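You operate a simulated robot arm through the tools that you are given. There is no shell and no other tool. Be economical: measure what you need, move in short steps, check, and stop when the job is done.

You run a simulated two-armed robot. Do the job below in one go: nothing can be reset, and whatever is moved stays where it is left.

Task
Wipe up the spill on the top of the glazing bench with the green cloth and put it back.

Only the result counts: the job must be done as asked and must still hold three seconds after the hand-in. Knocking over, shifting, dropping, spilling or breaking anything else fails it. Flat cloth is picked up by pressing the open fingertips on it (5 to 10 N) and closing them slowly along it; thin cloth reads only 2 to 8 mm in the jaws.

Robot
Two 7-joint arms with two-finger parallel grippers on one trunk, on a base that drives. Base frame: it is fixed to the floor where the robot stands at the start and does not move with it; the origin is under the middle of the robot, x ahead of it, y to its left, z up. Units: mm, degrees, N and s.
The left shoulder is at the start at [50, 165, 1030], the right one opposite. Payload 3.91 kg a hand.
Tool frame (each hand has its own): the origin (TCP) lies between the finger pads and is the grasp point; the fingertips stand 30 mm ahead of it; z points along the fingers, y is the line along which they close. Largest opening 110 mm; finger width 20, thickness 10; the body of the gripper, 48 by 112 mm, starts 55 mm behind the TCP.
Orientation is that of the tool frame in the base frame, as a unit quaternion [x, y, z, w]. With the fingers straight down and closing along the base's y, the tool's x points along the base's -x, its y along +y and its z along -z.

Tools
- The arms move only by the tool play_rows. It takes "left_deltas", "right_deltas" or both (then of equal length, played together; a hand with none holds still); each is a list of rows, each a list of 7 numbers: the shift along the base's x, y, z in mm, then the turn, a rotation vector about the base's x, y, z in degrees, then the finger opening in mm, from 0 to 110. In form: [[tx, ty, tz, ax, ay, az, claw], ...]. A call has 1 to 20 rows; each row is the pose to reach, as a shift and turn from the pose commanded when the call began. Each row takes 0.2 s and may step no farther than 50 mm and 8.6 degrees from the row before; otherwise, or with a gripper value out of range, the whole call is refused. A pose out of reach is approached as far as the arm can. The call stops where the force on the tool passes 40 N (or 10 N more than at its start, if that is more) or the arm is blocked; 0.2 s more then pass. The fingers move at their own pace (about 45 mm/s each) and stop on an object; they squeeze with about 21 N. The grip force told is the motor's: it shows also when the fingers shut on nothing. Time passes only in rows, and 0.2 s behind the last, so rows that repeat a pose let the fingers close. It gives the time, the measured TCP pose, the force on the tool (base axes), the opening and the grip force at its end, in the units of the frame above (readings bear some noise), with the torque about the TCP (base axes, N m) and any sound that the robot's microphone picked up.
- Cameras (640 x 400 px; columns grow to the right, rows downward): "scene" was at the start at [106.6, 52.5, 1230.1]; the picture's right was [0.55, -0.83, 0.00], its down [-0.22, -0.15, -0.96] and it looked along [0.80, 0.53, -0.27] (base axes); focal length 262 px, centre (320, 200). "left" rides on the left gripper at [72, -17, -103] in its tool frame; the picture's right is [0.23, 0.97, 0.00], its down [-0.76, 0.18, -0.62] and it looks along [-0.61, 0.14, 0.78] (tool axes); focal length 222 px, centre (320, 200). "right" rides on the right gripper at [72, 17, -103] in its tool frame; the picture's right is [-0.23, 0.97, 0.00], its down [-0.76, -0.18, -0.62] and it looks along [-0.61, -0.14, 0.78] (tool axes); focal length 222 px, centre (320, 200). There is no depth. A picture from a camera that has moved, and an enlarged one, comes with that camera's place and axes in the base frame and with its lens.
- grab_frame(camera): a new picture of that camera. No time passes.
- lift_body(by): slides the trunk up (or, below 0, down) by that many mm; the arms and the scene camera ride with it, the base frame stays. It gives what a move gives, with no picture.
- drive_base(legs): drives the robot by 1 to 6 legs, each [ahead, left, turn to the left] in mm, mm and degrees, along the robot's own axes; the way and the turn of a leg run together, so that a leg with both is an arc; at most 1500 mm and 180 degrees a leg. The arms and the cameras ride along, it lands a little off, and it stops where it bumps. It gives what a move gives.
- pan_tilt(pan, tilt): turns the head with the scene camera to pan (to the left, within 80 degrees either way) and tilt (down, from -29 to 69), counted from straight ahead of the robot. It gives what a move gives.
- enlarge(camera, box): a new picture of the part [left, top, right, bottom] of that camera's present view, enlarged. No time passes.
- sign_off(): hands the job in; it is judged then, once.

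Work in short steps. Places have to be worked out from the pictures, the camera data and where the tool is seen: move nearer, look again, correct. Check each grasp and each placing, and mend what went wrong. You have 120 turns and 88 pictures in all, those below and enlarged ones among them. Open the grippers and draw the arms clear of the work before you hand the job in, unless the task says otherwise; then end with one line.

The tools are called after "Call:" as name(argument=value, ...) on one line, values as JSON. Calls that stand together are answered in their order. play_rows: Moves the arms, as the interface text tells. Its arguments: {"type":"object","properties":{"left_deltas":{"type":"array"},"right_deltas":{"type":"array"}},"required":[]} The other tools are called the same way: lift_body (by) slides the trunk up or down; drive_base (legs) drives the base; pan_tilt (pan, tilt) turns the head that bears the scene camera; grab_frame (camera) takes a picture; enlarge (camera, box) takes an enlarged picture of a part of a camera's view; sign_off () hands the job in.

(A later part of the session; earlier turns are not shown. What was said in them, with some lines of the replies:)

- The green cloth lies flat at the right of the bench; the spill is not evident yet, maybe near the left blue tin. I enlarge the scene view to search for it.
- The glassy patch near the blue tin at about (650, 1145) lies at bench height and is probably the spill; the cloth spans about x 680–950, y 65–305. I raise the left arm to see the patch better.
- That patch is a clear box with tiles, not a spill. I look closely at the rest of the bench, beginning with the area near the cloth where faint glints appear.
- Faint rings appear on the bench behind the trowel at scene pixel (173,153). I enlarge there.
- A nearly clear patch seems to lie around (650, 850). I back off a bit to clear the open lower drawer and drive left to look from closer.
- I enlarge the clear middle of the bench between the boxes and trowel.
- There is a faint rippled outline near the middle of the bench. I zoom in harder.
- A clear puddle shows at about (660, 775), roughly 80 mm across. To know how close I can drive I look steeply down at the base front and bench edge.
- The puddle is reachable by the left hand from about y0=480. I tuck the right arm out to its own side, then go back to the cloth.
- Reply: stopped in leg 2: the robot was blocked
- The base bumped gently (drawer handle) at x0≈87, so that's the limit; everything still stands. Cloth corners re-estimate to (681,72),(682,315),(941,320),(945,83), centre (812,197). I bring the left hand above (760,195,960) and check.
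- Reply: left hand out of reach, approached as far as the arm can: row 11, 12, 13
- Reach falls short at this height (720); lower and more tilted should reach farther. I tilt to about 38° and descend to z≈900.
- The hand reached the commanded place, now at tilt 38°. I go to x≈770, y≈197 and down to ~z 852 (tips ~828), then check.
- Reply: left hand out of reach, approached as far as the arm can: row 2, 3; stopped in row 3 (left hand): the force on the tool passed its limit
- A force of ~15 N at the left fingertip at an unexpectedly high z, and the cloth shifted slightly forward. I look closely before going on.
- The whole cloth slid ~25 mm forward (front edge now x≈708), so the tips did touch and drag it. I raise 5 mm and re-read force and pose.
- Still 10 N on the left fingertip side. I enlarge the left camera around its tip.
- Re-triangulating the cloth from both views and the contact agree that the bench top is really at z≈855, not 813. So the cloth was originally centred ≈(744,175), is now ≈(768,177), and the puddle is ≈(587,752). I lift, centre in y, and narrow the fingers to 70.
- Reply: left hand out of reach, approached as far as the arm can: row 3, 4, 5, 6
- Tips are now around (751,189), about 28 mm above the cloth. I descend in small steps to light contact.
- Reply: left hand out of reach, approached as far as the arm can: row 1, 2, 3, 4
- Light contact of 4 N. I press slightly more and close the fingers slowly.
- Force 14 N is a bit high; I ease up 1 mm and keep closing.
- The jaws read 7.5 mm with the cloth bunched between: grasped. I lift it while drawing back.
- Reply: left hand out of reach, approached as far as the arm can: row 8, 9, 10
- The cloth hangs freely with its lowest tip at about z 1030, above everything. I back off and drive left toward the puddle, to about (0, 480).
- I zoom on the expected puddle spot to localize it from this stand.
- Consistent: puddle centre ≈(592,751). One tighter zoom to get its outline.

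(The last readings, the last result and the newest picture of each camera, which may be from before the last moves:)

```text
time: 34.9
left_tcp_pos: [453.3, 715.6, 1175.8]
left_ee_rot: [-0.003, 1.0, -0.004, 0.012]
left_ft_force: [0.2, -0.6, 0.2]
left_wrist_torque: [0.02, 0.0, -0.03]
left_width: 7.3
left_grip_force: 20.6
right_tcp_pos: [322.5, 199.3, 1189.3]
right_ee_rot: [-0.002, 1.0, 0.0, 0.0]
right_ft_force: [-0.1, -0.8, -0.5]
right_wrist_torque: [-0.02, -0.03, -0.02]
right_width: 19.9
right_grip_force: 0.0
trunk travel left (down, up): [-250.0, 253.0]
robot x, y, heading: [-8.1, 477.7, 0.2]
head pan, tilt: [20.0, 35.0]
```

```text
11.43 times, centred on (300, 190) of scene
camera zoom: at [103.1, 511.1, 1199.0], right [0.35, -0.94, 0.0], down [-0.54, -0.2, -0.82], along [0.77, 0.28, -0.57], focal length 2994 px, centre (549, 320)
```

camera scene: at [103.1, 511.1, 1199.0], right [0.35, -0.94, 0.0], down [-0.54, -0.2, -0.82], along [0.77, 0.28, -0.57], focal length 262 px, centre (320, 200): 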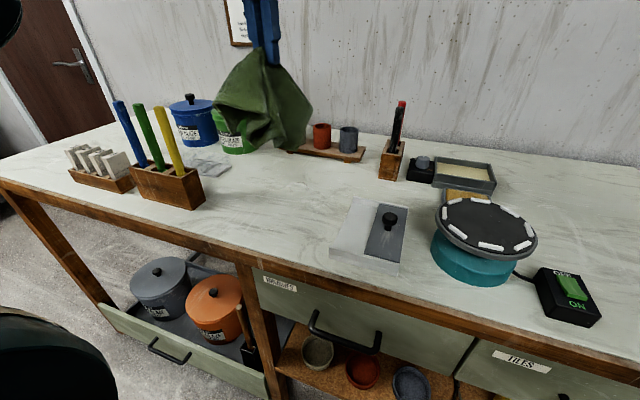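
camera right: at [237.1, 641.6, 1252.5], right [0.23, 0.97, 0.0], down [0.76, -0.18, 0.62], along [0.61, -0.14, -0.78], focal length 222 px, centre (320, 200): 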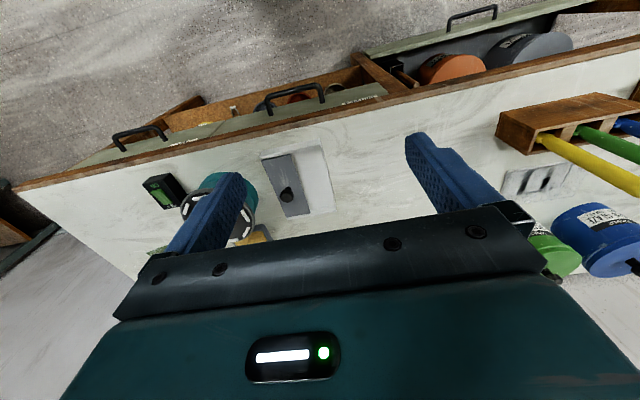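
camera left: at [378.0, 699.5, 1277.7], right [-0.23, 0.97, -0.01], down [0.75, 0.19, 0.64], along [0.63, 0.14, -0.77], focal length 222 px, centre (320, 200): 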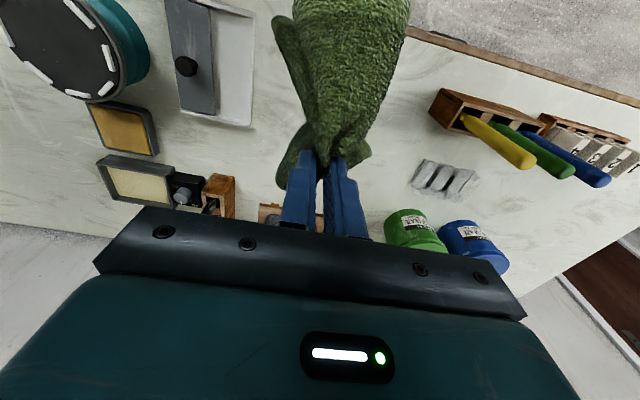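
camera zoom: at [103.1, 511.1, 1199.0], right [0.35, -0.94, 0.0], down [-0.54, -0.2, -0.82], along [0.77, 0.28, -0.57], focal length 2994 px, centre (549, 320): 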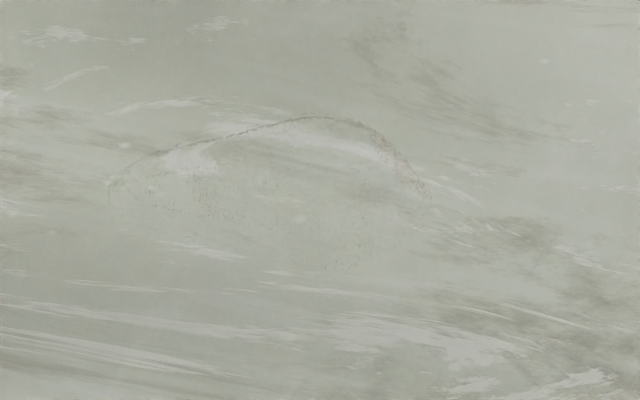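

Puddle: centre ≈(590,752), about 70 mm across, z≈857. The trowel board begins at y≈612, so there's room. I bring the cloth above the puddle and lower to z≈960.

Call:
play_rows(left_deltas=[[30, 8, -25, 0, 0, 0, 0], [60, 16, -50, 0, 0, 0, 0], [90, 24, -75, 0, 0, 0, 0], [118, 30, -100, 0, 0, 0, 0], [137, 36, -125, 0, 0, 0, 0], [137, 36, -150, 0, 0, 0, 0], [137, 36, -175, 0, 0, 0, 0], [137, 36, -195, 0, 0, 0, 0], [137, 36, -215, 0, 0, 0, 0]])

Call:
grab_frame(camera="scene")

```text
time: 36.9
left_tcp_pos: [575.5, 758.1, 960.3]
left_ee_rot: [-0.002, 1.0, -0.005, 0.013]
left_ft_force: [-0.1, 0.1, -0.2]
left_wrist_torque: [-0.02, -0.02, -0.02]
left_width: 7.2
left_grip_force: 21.1
left hand out of reach, approached as far as the arm can: row 2, 3, 4, 5, 6, 7, 8, 9
right_tcp_pos: [323.3, 200.5, 1189.8]
right_ee_rot: [-0.002, 1.0, 0.0, 0.0]
right_ft_force: [-0.3, -0.6, 0.1]
right_wrist_torque: [0.0, 0.0, 0.01]
right_width: 20.0
right_grip_force: 0.2
trunk travel left (down, up): [-250.0, 253.0]
robot x, y, heading: [-12.0, 479.8, 0.2]
head pan, tilt: [20.0, 35.0]
```

```text
50 pictures are left
camera scene: at [103.1, 511.1, 1199.1], right [0.35, -0.94, 0.0], down [-0.54, -0.2, -0.82], along [0.77, 0.28, -0.57], focal length 262 px, centre (320, 200)
```

scene: 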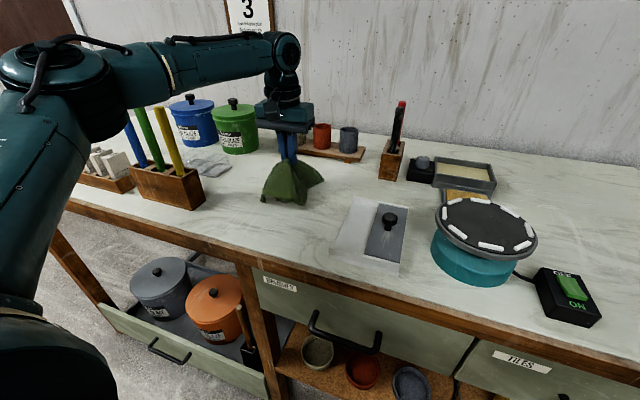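

Reach stops at x≈575 with the shoulder above the wrist. I raise the hand 100 and lower the trunk 100, which gives more reach without driving closer.

Call:
play_rows(left_deltas=[[0, 0, 35, 0, 0, 0, 0], [0, 0, 70, 0, 0, 0, 0], [0, 0, 100, 0, 0, 0, 0]])

Call:
lift_body(by=-100)

Call:
play_rows(left_deltas=[[10, -3, -5, 0, 0, 0, 0], [18, -6, -15, 0, 0, 0, 0], [18, -6, -25, 0, 0, 0, 0], [18, -6, -35, 0, 0, 0, 0]])

```text
time: 37.7
left_tcp_pos: [560.0, 764.8, 1043.7]
left_ee_rot: [-0.002, 1.0, -0.004, 0.013]
left_ft_force: [1.0, 0.3, -0.3]
left_wrist_torque: [-0.05, -0.03, 0.01]
left_width: 7.1
left_grip_force: 20.9
left hand out of reach, approached as far as the arm can: row 1, 2, 3
right_tcp_pos: [321.8, 200.7, 1189.3]
right_ee_rot: [-0.002, 1.0, 0.0, 0.0]
right_ft_force: [0.4, -0.3, 0.5]
right_wrist_torque: [0.0, -0.01, 0.0]
right_width: 19.9
right_grip_force: 0.0
trunk travel left (down, up): [-250.0, 253.0]
robot x, y, heading: [-7.8, 479.1, 0.6]
head pan, tilt: [20.0, 35.0]
```

```text
time: 39.1
left_tcp_pos: [559.8, 764.1, 943.2]
left_ee_rot: [-0.003, 1.0, -0.004, 0.013]
left_ft_force: [0.1, 0.0, -0.4]
left_wrist_torque: [0.0, 0.0, -0.01]
left_width: 7.1
left_grip_force: 21.7
right_tcp_pos: [323.1, 199.6, 1089.1]
right_ee_rot: [-0.002, 1.0, 0.0, -0.001]
right_ft_force: [-0.6, -0.1, 0.1]
right_wrist_torque: [0.01, -0.03, 0.0]
right_width: 19.9
right_grip_force: 0.0
trunk travel left (down, up): [-150.0, 353.0]
robot x, y, heading: [-8.1, 477.9, 0.3]
head pan, tilt: [20.0, 35.0]
```

```text
time: 40.1
left_tcp_pos: [567.9, 760.0, 907.9]
left_ee_rot: [-0.004, 1.0, -0.004, 0.014]
left_ft_force: [-0.9, 0.8, 4.8]
left_wrist_torque: [-0.02, -0.03, -0.02]
left_width: 7.1
left_grip_force: 21.6
left hand out of reach, approached as far as the arm can: row 1, 2, 3, 4
right_tcp_pos: [322.3, 200.5, 1089.3]
right_ee_rot: [-0.002, 1.0, 0.001, 0.001]
right_ft_force: [0.9, -0.6, 0.5]
right_wrist_torque: [-0.03, -0.01, 0.01]
right_width: 19.8
right_grip_force: 0.1
trunk travel left (down, up): [-150.0, 353.0]
robot x, y, heading: [-9.2, 477.8, 0.3]
head pan, tilt: [20.0, 35.0]
```

Wrong direction: the wrist sits above the shoulder, so the trunk must go up. I lift it 220 and bring the hand down again.

Call:
lift_body(by=220)

Call:
play_rows(left_deltas=[[5, 0, -40, 0, 0, 0, 0], [10, -2, -80, 0, 0, 0, 0], [15, -4, -120, 0, 0, 0, 0], [20, -6, -160, 0, 0, 0, 0], [22, -8, -190, 0, 0, 0, 0]])

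```text
time: 42.4
left_tcp_pos: [568.9, 760.2, 1126.6]
left_ee_rot: [-0.002, 1.0, -0.004, 0.013]
left_ft_force: [0.1, 0.2, -0.4]
left_wrist_torque: [-0.02, 0.03, -0.04]
left_width: 7.0
left_grip_force: 20.8
right_tcp_pos: [321.8, 200.5, 1309.6]
right_ee_rot: [-0.002, 1.0, 0.0, 0.0]
right_ft_force: [0.6, -0.6, -0.3]
right_wrist_torque: [-0.01, 0.02, -0.02]
right_width: 20.1
right_grip_force: 0.2
trunk travel left (down, up): [-370.0, 133.0]
robot x, y, heading: [-8.9, 478.6, 0.3]
head pan, tilt: [20.0, 35.0]
```

```text
time: 43.6
left_tcp_pos: [558.8, 768.3, 947.3]
left_ee_rot: [-0.003, 1.0, -0.004, 0.013]
left_ft_force: [-0.1, 0.3, 0.8]
left_wrist_torque: [-0.02, -0.01, 0.0]
left_width: 7.3
left_grip_force: 20.7
left hand out of reach, approached as far as the arm can: row 3, 4, 5
right_tcp_pos: [322.4, 200.0, 1309.3]
right_ee_rot: [-0.001, 1.0, 0.0, 0.0]
right_ft_force: [0.2, -0.5, 0.2]
right_wrist_torque: [-0.01, -0.01, -0.03]
right_width: 20.0
right_grip_force: 0.0
trunk travel left (down, up): [-370.0, 133.0]
robot x, y, heading: [-9.7, 479.4, 0.4]
head pan, tilt: [20.0, 35.0]
```

Reach is best with the shoulder about 100 above the hand, so I restore the trunk to its start height and instead tilt the hand forward as before. First raise the hand and draw it in a bit.

Call:
play_rows(left_deltas=[[0, -5, 40, 0, -5, 0, 0], [0, -10, 80, 0, -10, 0, 0], [0, -12, 110, 0, -15, 0, 0], [0, -12, 130, 0, -20, 0, 0], [0, -12, 130, 0, -26, 0, 0]])

Call:
lift_body(by=-115)

```text
time: 44.8
left_tcp_pos: [557.5, 753.9, 1080.3]
left_ee_rot: [-0.002, 0.971, -0.005, 0.238]
left_ft_force: [-0.5, -0.7, 0.2]
left_wrist_torque: [0.03, 0.05, 0.05]
left_width: 7.0
left_grip_force: 20.6
right_tcp_pos: [322.5, 201.2, 1309.5]
right_ee_rot: [-0.001, 1.0, 0.0, 0.0]
right_ft_force: [0.1, 0.0, 0.5]
right_wrist_torque: [0.01, -0.05, 0.0]
right_width: 20.1
right_grip_force: 0.0
trunk travel left (down, up): [-370.0, 133.0]
robot x, y, heading: [-10.2, 474.4, 0.4]
head pan, tilt: [20.0, 35.0]
```

```text
time: 46.3
left_tcp_pos: [558.8, 753.2, 965.9]
left_ee_rot: [-0.002, 0.971, -0.004, 0.238]
left_ft_force: [0.3, 0.2, 0.3]
left_wrist_torque: [0.02, 0.01, 0.03]
left_width: 7.4
left_grip_force: 20.2
right_tcp_pos: [321.6, 200.8, 1195.5]
right_ee_rot: [-0.002, 1.0, 0.001, 0.0]
right_ft_force: [0.6, 0.4, 1.4]
right_wrist_torque: [-0.04, 0.03, 0.0]
right_width: 20.0
right_grip_force: 0.0
trunk travel left (down, up): [-255.0, 248.0]
robot x, y, heading: [-6.7, 480.0, 0.2]
head pan, tilt: [20.0, 35.0]
```

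Now tilt ≈27°, tips at about (573,753). I move to the puddle centre and press down gently.

Call:
play_rows(left_deltas=[[8, 0, -20, 0, 0, 0, 0], [16, 0, -40, 0, 0, 0, 0], [18, 0, -52, 0, 0, 0, 0], [18, 0, -58, 0, 0, 0, 0], [18, 0, -61, 0, 0, 0, 0], [18, 0, -64, 0, 0, 0, 0]])

```text
time: 47.7
left_tcp_pos: [577.6, 753.9, 905.2]
left_ee_rot: [-0.001, 0.97, -0.004, 0.242]
left_ft_force: [0.0, 2.2, 15.7]
left_wrist_torque: [0.1, -0.16, 0.06]
left_width: 7.2
left_grip_force: 20.7
right_tcp_pos: [321.3, 199.4, 1194.8]
right_ee_rot: [-0.003, 1.0, 0.001, 0.001]
right_ft_force: [0.0, 0.0, -0.1]
right_wrist_torque: [0.01, -0.03, 0.01]
right_width: 20.2
right_grip_force: 0.1
trunk travel left (down, up): [-255.0, 248.0]
robot x, y, heading: [-9.9, 481.8, 0.2]
head pan, tilt: [20.0, 35.0]
```

Pressing at about 15 N over the puddle centre. I ease 1 mm and wipe in a zigzag.

Call:
play_rows(left_deltas=[[0, 10, 1, 0, 0, 0, 0], [0, 22, 1, 0, 0, 0, 0], [0, 34, 1, 0, 0, 0, 0], [-12, 34, 1, 0, 0, 0, 0], [-12, 20, 1, 0, 0, 0, 0], [-12, 5, 1, 0, 0, 0, 0], [-12, -10, 1, 0, 0, 0, 0], [-12, -25, 1, 0, 0, 0, 0], [-12, -35, 1, 0, 0, 0, 0], [-25, -35, 1, 0, 0, 0, 0], [-25, -20, 1, 0, 0, 0, 0], [-25, -5, 1, 0, 0, 0, 0], [-25, 10, 1, 0, 0, 0, 0], [-25, 25, 1, 0, 0, 0, 0], [-25, 35, 1, 0, 0, 0, 0], [-38, 30, 1, 0, 0, 0, 0], [-38, 15, 1, 0, 0, 0, 0], [-38, 0, 1, 0, 0, 0, 0], [-38, -15, 1, 0, 0, 0, 0], [-38, -30, 1, 0, 0, 0, 0]])

```text
time: 51.9
left_tcp_pos: [538.8, 723.6, 903.9]
left_ee_rot: [-0.002, 0.972, -0.006, 0.237]
left_ft_force: [-0.5, -0.1, -0.1]
left_wrist_torque: [0.02, 0.01, -0.03]
left_width: 7.1
left_grip_force: 20.8
right_tcp_pos: [322.6, 199.1, 1193.8]
right_ee_rot: [-0.001, 1.0, 0.0, 0.0]
right_ft_force: [-0.1, -0.4, -0.2]
right_wrist_torque: [-0.03, 0.0, -0.02]
right_width: 20.1
right_grip_force: 0.1
trunk travel left (down, up): [-255.0, 248.0]
robot x, y, heading: [-8.6, 475.9, 0.4]
head pan, tilt: [20.0, 35.0]
```

Contact was lost by the end as the folds spread. I press down again here to restore force.

Call:
play_rows(left_deltas=[[0, 0, -3, 0, 0, 0, 0], [0, 0, -5, 0, 0, 0, 0], [0, 0, -7, 0, 0, 0, 0]])

```text
time: 52.7
left_tcp_pos: [538.1, 722.1, 895.8]
left_ee_rot: [-0.001, 0.971, -0.005, 0.238]
left_ft_force: [-1.7, 0.6, 1.9]
left_wrist_torque: [-0.01, 0.02, 0.02]
left_width: 7.1
left_grip_force: 20.8
right_tcp_pos: [322.5, 199.7, 1195.2]
right_ee_rot: [-0.002, 1.0, 0.0, 0.0]
right_ft_force: [-0.3, -0.6, -0.4]
right_wrist_torque: [-0.02, -0.01, 0.02]
right_width: 20.0
right_grip_force: 0.1
trunk travel left (down, up): [-255.0, 248.0]
robot x, y, heading: [-8.7, 479.9, 0.2]
head pan, tilt: [20.0, 35.0]
```

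Call:
play_rows(left_deltas=[[0, 0, -2, 0, 0, 0, 0], [5, 8, -2, 0, 0, 0, 0], [5, 16, -2, 0, 0, 0, 0]])

Call:
grab_frame(camera="scene")

```text
time: 53.5
left_tcp_pos: [543.0, 737.4, 894.5]
left_ee_rot: [-0.002, 0.971, -0.005, 0.239]
left_ft_force: [-0.8, -1.4, 4.9]
left_wrist_torque: [-0.05, -0.01, -0.01]
left_width: 7.2
left_grip_force: 21.3
right_tcp_pos: [323.4, 200.7, 1194.5]
right_ee_rot: [-0.002, 1.0, 0.0, 0.0]
right_ft_force: [0.6, 0.0, 0.0]
right_wrist_torque: [0.0, -0.01, 0.01]
right_width: 20.0
right_grip_force: 0.1
trunk travel left (down, up): [-255.0, 248.0]
robot x, y, heading: [-8.0, 476.8, 0.5]
head pan, tilt: [20.0, 35.0]
```

```text
49 pictures are left
camera scene: at [102.6, 510.9, 1204.2], right [0.35, -0.94, 0.0], down [-0.54, -0.2, -0.82], along [0.77, 0.28, -0.57], focal length 262 px, centre (320, 200)
```

scene: 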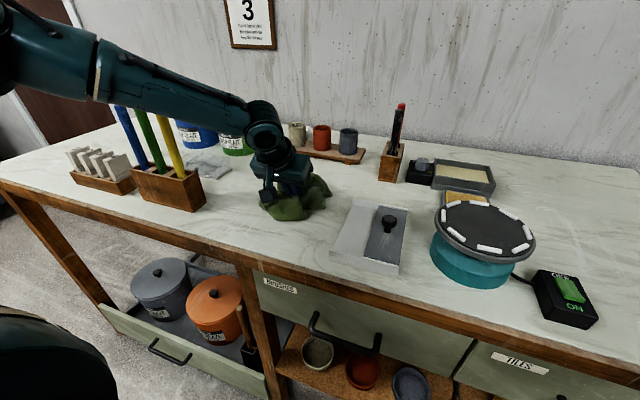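

Contact restored at ~5 N. I run a second zigzag going forward across the whole puddle, 1–2 mm lower.

Call:
play_rows(left_deltas=[[0, 15, -1, 0, 0, 0, 0], [0, 30, -1, 0, 0, 0, 0], [0, 48, -1, 0, 0, 0, 0], [14, 48, -1, 0, 0, 0, 0], [14, 30, -1, 0, 0, 0, 0], [14, 12, -1, 0, 0, 0, 0], [14, -6, -1, 0, 0, 0, 0], [14, -20, -1, 0, 0, 0, 0], [28, -20, -1, 0, 0, 0, 0], [28, -4, -1, 0, 0, 0, 0], [28, 14, -1, 0, 0, 0, 0], [28, 32, -1, 0, 0, 0, 0], [28, 48, -1, 0, 0, 0, 0], [42, 48, -1, 0, 0, 0, 0], [42, 30, -1, 0, 0, 0, 0], [42, 12, -1, 0, 0, 0, 0], [42, -6, -1, 0, 0, 0, 0], [42, -20, -1, 0, 0, 0, 0]])

```text
time: 57.3
left_tcp_pos: [585.1, 718.3, 892.3]
left_ee_rot: [-0.002, 0.971, -0.006, 0.239]
left_ft_force: [1.4, 3.7, 15.8]
left_wrist_torque: [0.11, -0.11, 0.05]
left_width: 7.3
left_grip_force: 21.3
right_tcp_pos: [320.8, 199.5, 1195.0]
right_ee_rot: [-0.001, 1.0, 0.0, 0.0]
right_ft_force: [0.0, 0.2, 0.7]
right_wrist_torque: [0.02, 0.03, 0.0]
right_width: 19.9
right_grip_force: 0.1
trunk travel left (down, up): [-255.0, 248.0]
robot x, y, heading: [-3.9, 477.0, 0.2]
head pan, tilt: [20.0, 35.0]
```

One more pass over the far strip (x≈613–625), then lift and inspect.

Call:
play_rows(left_deltas=[[12, 0, 0, 0, 0, 0, 0], [12, 16, 0, 0, 0, 0, 0], [12, 32, 0, 0, 0, 0, 0], [12, 48, 0, 0, 0, 0, 0], [12, 64, 0, 0, 0, 0, 0], [0, 64, 0, 0, 0, 0, 0], [0, 48, 0, 0, 0, 0, 0], [0, 32, 0, 0, 0, 0, 0], [-8, 32, 0, 0, 0, 0, 0], [-20, 32, 0, 0, 0, 0, 0], [-32, 32, 0, 0, 0, 0, 0], [-45, 32, 0, 0, 0, 0, 0], [-45, 32, 20, 0, 0, 0, 0], [-45, 32, 60, 0, 0, 0, 0], [-55, 30, 100, 0, 4, 0, 0], [-70, 25, 140, 0, 9, 0, 0], [-90, 20, 180, 0, 14, 0, 0], [-110, 10, 220, 0, 19, 0, 0], [-130, 0, 260, 0, 24, 0, 0]])

Call:
grab_frame(camera="scene")

Call:
enlarge(camera="scene", box=[260, 165, 340, 215])

```text
time: 61.3
left_tcp_pos: [456.1, 717.8, 1151.7]
left_ee_rot: [-0.002, 1.0, -0.004, 0.03]
left_ft_force: [-0.9, -0.6, -0.9]
left_wrist_torque: [-0.02, -0.04, 0.0]
left_width: 7.3
left_grip_force: 20.8
right_tcp_pos: [323.0, 199.4, 1196.0]
right_ee_rot: [-0.002, 1.0, 0.0, 0.0]
right_ft_force: [-0.1, 0.5, -0.5]
right_wrist_torque: [0.0, 0.04, 0.05]
right_width: 20.1
right_grip_force: 0.1
trunk travel left (down, up): [-255.0, 248.0]
robot x, y, heading: [-7.1, 482.6, 0.1]
head pan, tilt: [20.0, 35.0]
```

```text
48 pictures are left
camera scene: at [103.3, 511.1, 1204.0], right [0.35, -0.94, 0.0], down [-0.54, -0.2, -0.82], along [0.77, 0.28, -0.57], focal length 262 px, centre (320, 200)
```

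scene: 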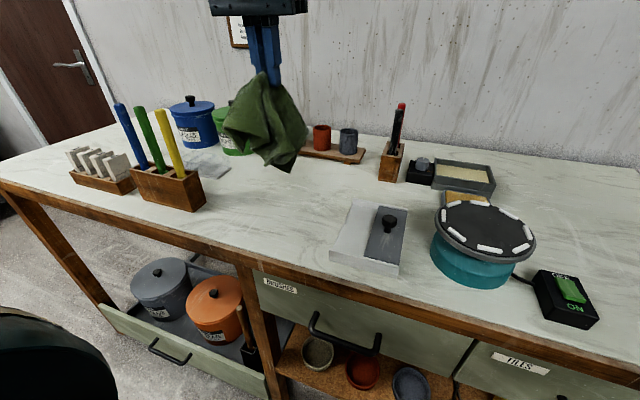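

```text
8.00 times, centred on (300, 190) of scene
camera zoom: at [103.3, 511.1, 1204.0], right [0.35, -0.94, 0.0], down [-0.54, -0.2, -0.82], along [0.77, 0.28, -0.57], focal length 2096 px, centre (480, 280)
```

zoom: 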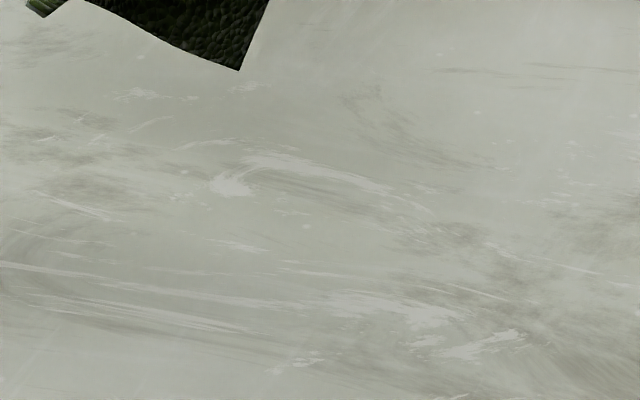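

The puddle outline is gone; only the marble pattern remains. I drive back to the cloth's place, aiming for x0≈75, y0≈-42.

Call:
drive_base(legs=[[0, -522, 0], [80, 0, 0]])

Call:
pan_tilt(pan=20, tilt=40)

Call:
grab_frame(camera="scene")

```text
time: 65.0
left_tcp_pos: [537.6, 190.0, 1149.6]
left_ee_rot: [0.001, 1.0, -0.004, 0.031]
left_ft_force: [0.4, 0.3, 0.0]
left_wrist_torque: [-0.02, -0.03, -0.03]
left_width: 7.1
left_grip_force: 21.3
right_tcp_pos: [401.3, -328.5, 1193.6]
right_ee_rot: [0.002, 1.0, 0.0, -0.001]
right_ft_force: [0.8, 0.0, -0.3]
right_wrist_torque: [0.01, 0.02, 0.0]
right_width: 20.0
right_grip_force: 0.1
trunk travel left (down, up): [-255.0, 248.0]
robot x, y, heading: [71.0, -43.9, -0.2]
head pan, tilt: [20.0, 35.0]
```

```text
time: 65.6
left_tcp_pos: [537.4, 190.8, 1152.1]
left_ee_rot: [0.002, 1.0, -0.004, 0.03]
left_ft_force: [-0.1, 0.6, -0.2]
left_wrist_torque: [-0.03, -0.01, -0.04]
left_width: 7.2
left_grip_force: 20.6
right_tcp_pos: [400.7, -326.9, 1194.3]
right_ee_rot: [0.001, 1.0, 0.001, 0.0]
right_ft_force: [0.4, 0.2, 0.3]
right_wrist_torque: [0.0, 0.01, -0.01]
right_width: 20.3
right_grip_force: 0.0
trunk travel left (down, up): [-255.0, 248.0]
robot x, y, heading: [70.4, -44.8, -0.3]
head pan, tilt: [20.0, 40.0]
```

```text
46 pictures are left
camera scene: at [180.2, -15.8, 1196.5], right [0.34, -0.94, 0.0], down [-0.6, -0.22, -0.77], along [0.72, 0.26, -0.64], focal length 262 px, centre (320, 200)
```

scene: 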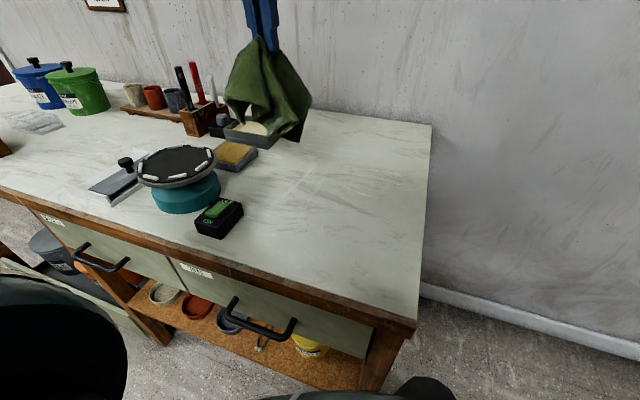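

I lower the cloth onto its original place with tips at ≈(718,180), tilting to ~30°.

Call:
play_rows(left_deltas=[[20, -2, -20, 0, -4, 0, 0], [45, -4, -40, 0, -8, 0, 0], [70, -6, -60, 0, -12, 0, 0], [95, -8, -80, 0, -16, 0, 0], [120, -9, -100, 0, -20, 0, 0], [140, -10, -125, 0, -24, 0, 0], [155, -10, -150, 0, -27, 0, 0], [166, -10, -175, 0, -27, 0, 0], [166, -10, -195, 0, -27, 0, 0], [166, -10, -210, 0, -27, 0, 0], [166, -10, -225, 0, -27, 0, 0], [166, -10, -235, 0, -27, 0, 0], [166, -10, -245, 0, -27, 0, 0]])

Call:
enlarge(camera="scene", box=[230, 90, 420, 209])

```text
time: 68.4
left_tcp_pos: [703.9, 178.8, 906.9]
left_ee_rot: [0.003, 0.965, -0.005, 0.264]
left_ft_force: [0.0, 0.1, 0.0]
left_wrist_torque: [0.01, 0.04, 0.02]
left_width: 7.1
left_grip_force: 21.0
right_tcp_pos: [399.8, -327.4, 1195.8]
right_ee_rot: [0.002, 1.0, 0.0, 0.0]
right_ft_force: [-0.1, 0.7, 0.4]
right_wrist_torque: [-0.02, 0.02, 0.0]
right_width: 19.7
right_grip_force: 0.0
trunk travel left (down, up): [-255.0, 248.0]
robot x, y, heading: [71.8, -49.8, -0.4]
head pan, tilt: [20.0, 40.0]
```

```text
3.36 times, centred on (325, 150) of scene
camera zoom: at [180.1, -15.8, 1196.5], right [0.34, -0.94, 0.0], down [-0.6, -0.22, -0.77], along [0.72, 0.26, -0.64], focal length 881 px, centre (303, 370)
```

zoom: 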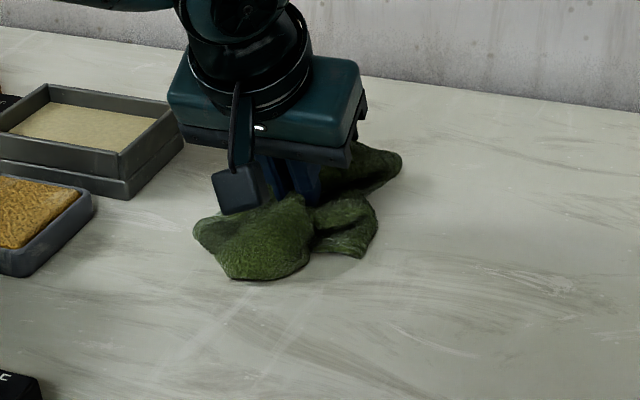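

It sits folded under the hand. I lower a little, open the fingers and withdraw upward, then look.

Call:
play_rows(left_deltas=[[0, 0, -5, 0, 0, 0, 0], [0, 0, -5, 0, 0, 0, 15], [0, 0, -5, 0, 0, 0, 40], [0, 0, -5, 0, 0, 0, 70], [0, 0, -2, 0, 0, 0, 100], [0, 0, 10, 0, 0, 0, 110], [-5, 0, 30, 0, 0, 0, 110], [-10, 0, 60, 0, 0, 0, 110], [-30, 20, 100, 0, 5, 0, 110], [-60, 50, 130, 0, 10, 0, 110], [-90, 80, 160, 0, 15, 0, 110]])

Call:
enlarge(camera="scene", box=[230, 90, 420, 209])

Call:
grab_frame(camera="left")

```text
refused: row 10 steps farther than a row can; nothing moved
```

```text
3.36 times, centred on (325, 150) of scene
camera zoom: at [180.1, -15.8, 1196.5], right [0.34, -0.94, 0.0], down [-0.6, -0.22, -0.77], along [0.72, 0.26, -0.64], focal length 881 px, centre (303, 370)
```

zoom: 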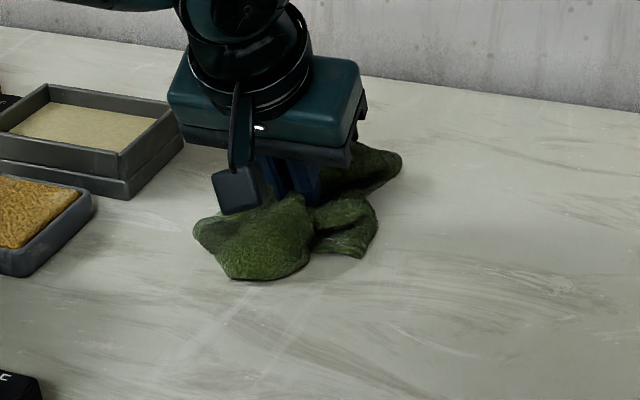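

```text
43 pictures are left
camera left: at [588.4, 164.6, 959.0], right [-0.19, 0.97, -0.12], down [0.34, 0.18, 0.92], along [0.92, 0.13, -0.37], focal length 222 px, centre (320, 200)
```

left: 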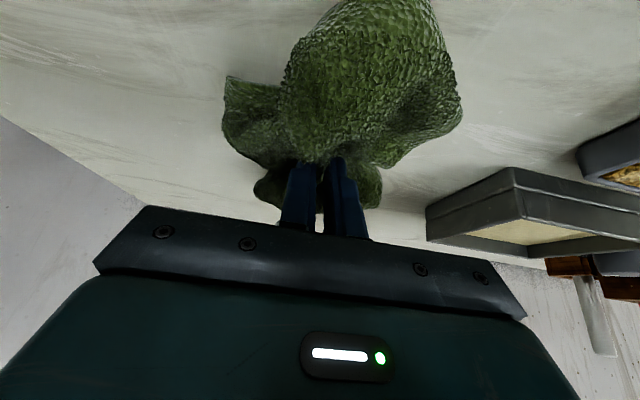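

The last row was too large a step, so nothing moved. I shift 15 mm forward (heap centre seems a bit near), then release and withdraw.

Call:
play_rows(left_deltas=[[5, 0, 0, 0, 0, 0, 0], [8, -2, -5, 0, 0, 0, 0], [8, -2, -5, 0, 0, 0, 15], [8, -2, -5, 0, 0, 0, 40], [8, -2, -5, 0, 0, 0, 70], [8, -2, -2, 0, 0, 0, 100], [8, -2, 10, 0, 0, 0, 110], [5, 0, 30, 0, 0, 0, 110], [0, 0, 60, 0, 0, 0, 110], [-25, 10, 95, 0, 5, 0, 110], [-50, 30, 125, 0, 10, 0, 110], [-80, 50, 155, 0, 15, 0, 110]])

Call:
enlarge(camera="scene", box=[230, 90, 420, 209])

Call:
grab_frame(camera="left")

```text
time: 71.0
left_tcp_pos: [625.0, 231.6, 1064.1]
left_ee_rot: [0.001, 0.991, -0.005, 0.134]
left_ft_force: [-0.5, -0.8, 0.8]
left_wrist_torque: [0.0, 0.02, -0.01]
left_width: 110.1
left_grip_force: 0.1
right_tcp_pos: [400.1, -327.5, 1195.8]
right_ee_rot: [0.002, 1.0, 0.0, 0.001]
right_ft_force: [-0.2, -0.5, 0.5]
right_wrist_torque: [0.02, 0.0, 0.01]
right_width: 20.0
right_grip_force: 0.0
trunk travel left (down, up): [-255.0, 248.0]
robot x, y, heading: [71.8, -45.5, 0.1]
head pan, tilt: [20.0, 40.0]
```

```text
3.36 times, centred on (325, 150) of scene
camera zoom: at [179.7, -15.8, 1196.5], right [0.34, -0.94, 0.0], down [-0.6, -0.22, -0.77], along [0.72, 0.26, -0.64], focal length 881 px, centre (303, 370)
```

zoom: 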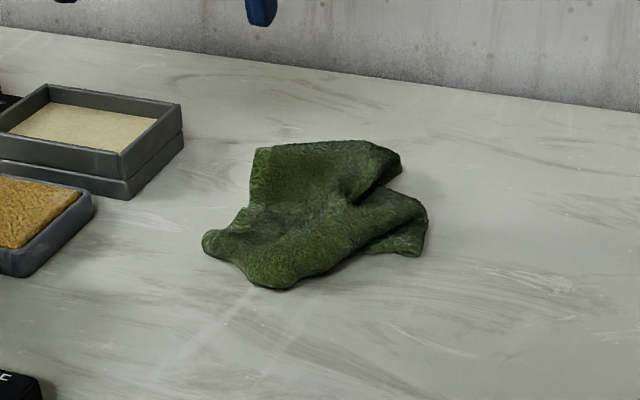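

```text
41 pictures are left
camera left: at [526.9, 214.6, 1143.9], right [-0.21, 0.97, -0.07], down [0.57, 0.18, 0.8], along [0.79, 0.13, -0.59], focal length 222 px, centre (320, 200)
```

left: 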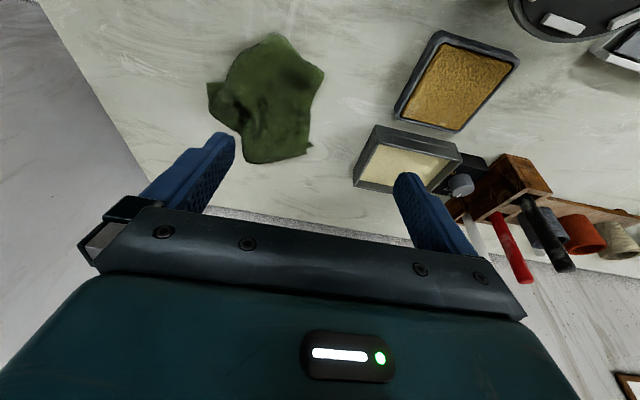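

The cloth now rests within about 15 mm of its original centre (≈(726,172) vs (740,174)), fingers open and clear. I withdraw the arm, back the base off slightly, and make a last check.

Call:
play_rows(left_deltas=[[-25, 10, 25, 0, 5, 0, 110], [-55, 25, 50, 0, 10, 0, 110], [-90, 40, 75, 0, 15, 0, 110], [-130, 55, 95, 0, 15, 0, 110], [-170, 75, 110, 0, 15, 0, 110], [-210, 100, 120, 0, 15, 0, 110]])

Call:
drive_base(legs=[[-80, 0, 0]])

Call:
grab_frame(camera="scene")

```text
time: 72.4
left_tcp_pos: [411.0, 331.2, 1182.3]
left_ee_rot: [0.001, 1.0, -0.004, 0.004]
left_ft_force: [0.2, -0.7, -0.1]
left_wrist_torque: [0.01, -0.01, -0.01]
left_width: 109.9
left_grip_force: 0.1
right_tcp_pos: [399.3, -326.5, 1195.5]
right_ee_rot: [0.003, 1.0, 0.0, -0.001]
right_ft_force: [-0.5, 0.1, -0.6]
right_wrist_torque: [0.0, -0.01, 0.02]
right_width: 20.2
right_grip_force: 0.0
trunk travel left (down, up): [-255.0, 248.0]
robot x, y, heading: [71.6, -45.5, -0.2]
head pan, tilt: [20.0, 40.0]
```

```text
time: 73.5
left_tcp_pos: [330.0, 329.9, 1181.7]
left_ee_rot: [0.0, 1.0, -0.005, 0.006]
left_ft_force: [0.1, 0.4, 0.2]
left_wrist_torque: [0.02, -0.08, -0.02]
left_width: 109.7
left_grip_force: 0.1
right_tcp_pos: [318.0, -327.0, 1195.3]
right_ee_rot: [0.002, 1.0, 0.0, 0.0]
right_ft_force: [-0.7, 0.3, 0.2]
right_wrist_torque: [-0.03, 0.0, 0.01]
right_width: 20.0
right_grip_force: 0.0
trunk travel left (down, up): [-255.0, 248.0]
robot x, y, heading: [-9.3, -44.1, 0.1]
head pan, tilt: [20.0, 40.0]
```

```text
40 pictures are left
camera scene: at [98.1, -15.6, 1196.6], right [0.34, -0.94, 0.0], down [-0.6, -0.22, -0.77], along [0.72, 0.26, -0.64], focal length 262 px, centre (320, 200)
```

scene: 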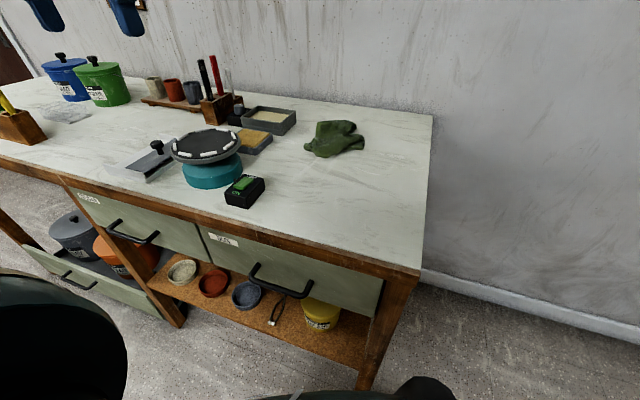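

Everything stands where it was, the cloth is back in its place, and both arms are clear, so I hand in.

Call:
sign_off()

```text
The job is handed in.
```

I wiped up the spill and put the green cloth back within about 15 mm of where it lay; it is crumpled rather than spread flat, and nothing else on the bench moved.
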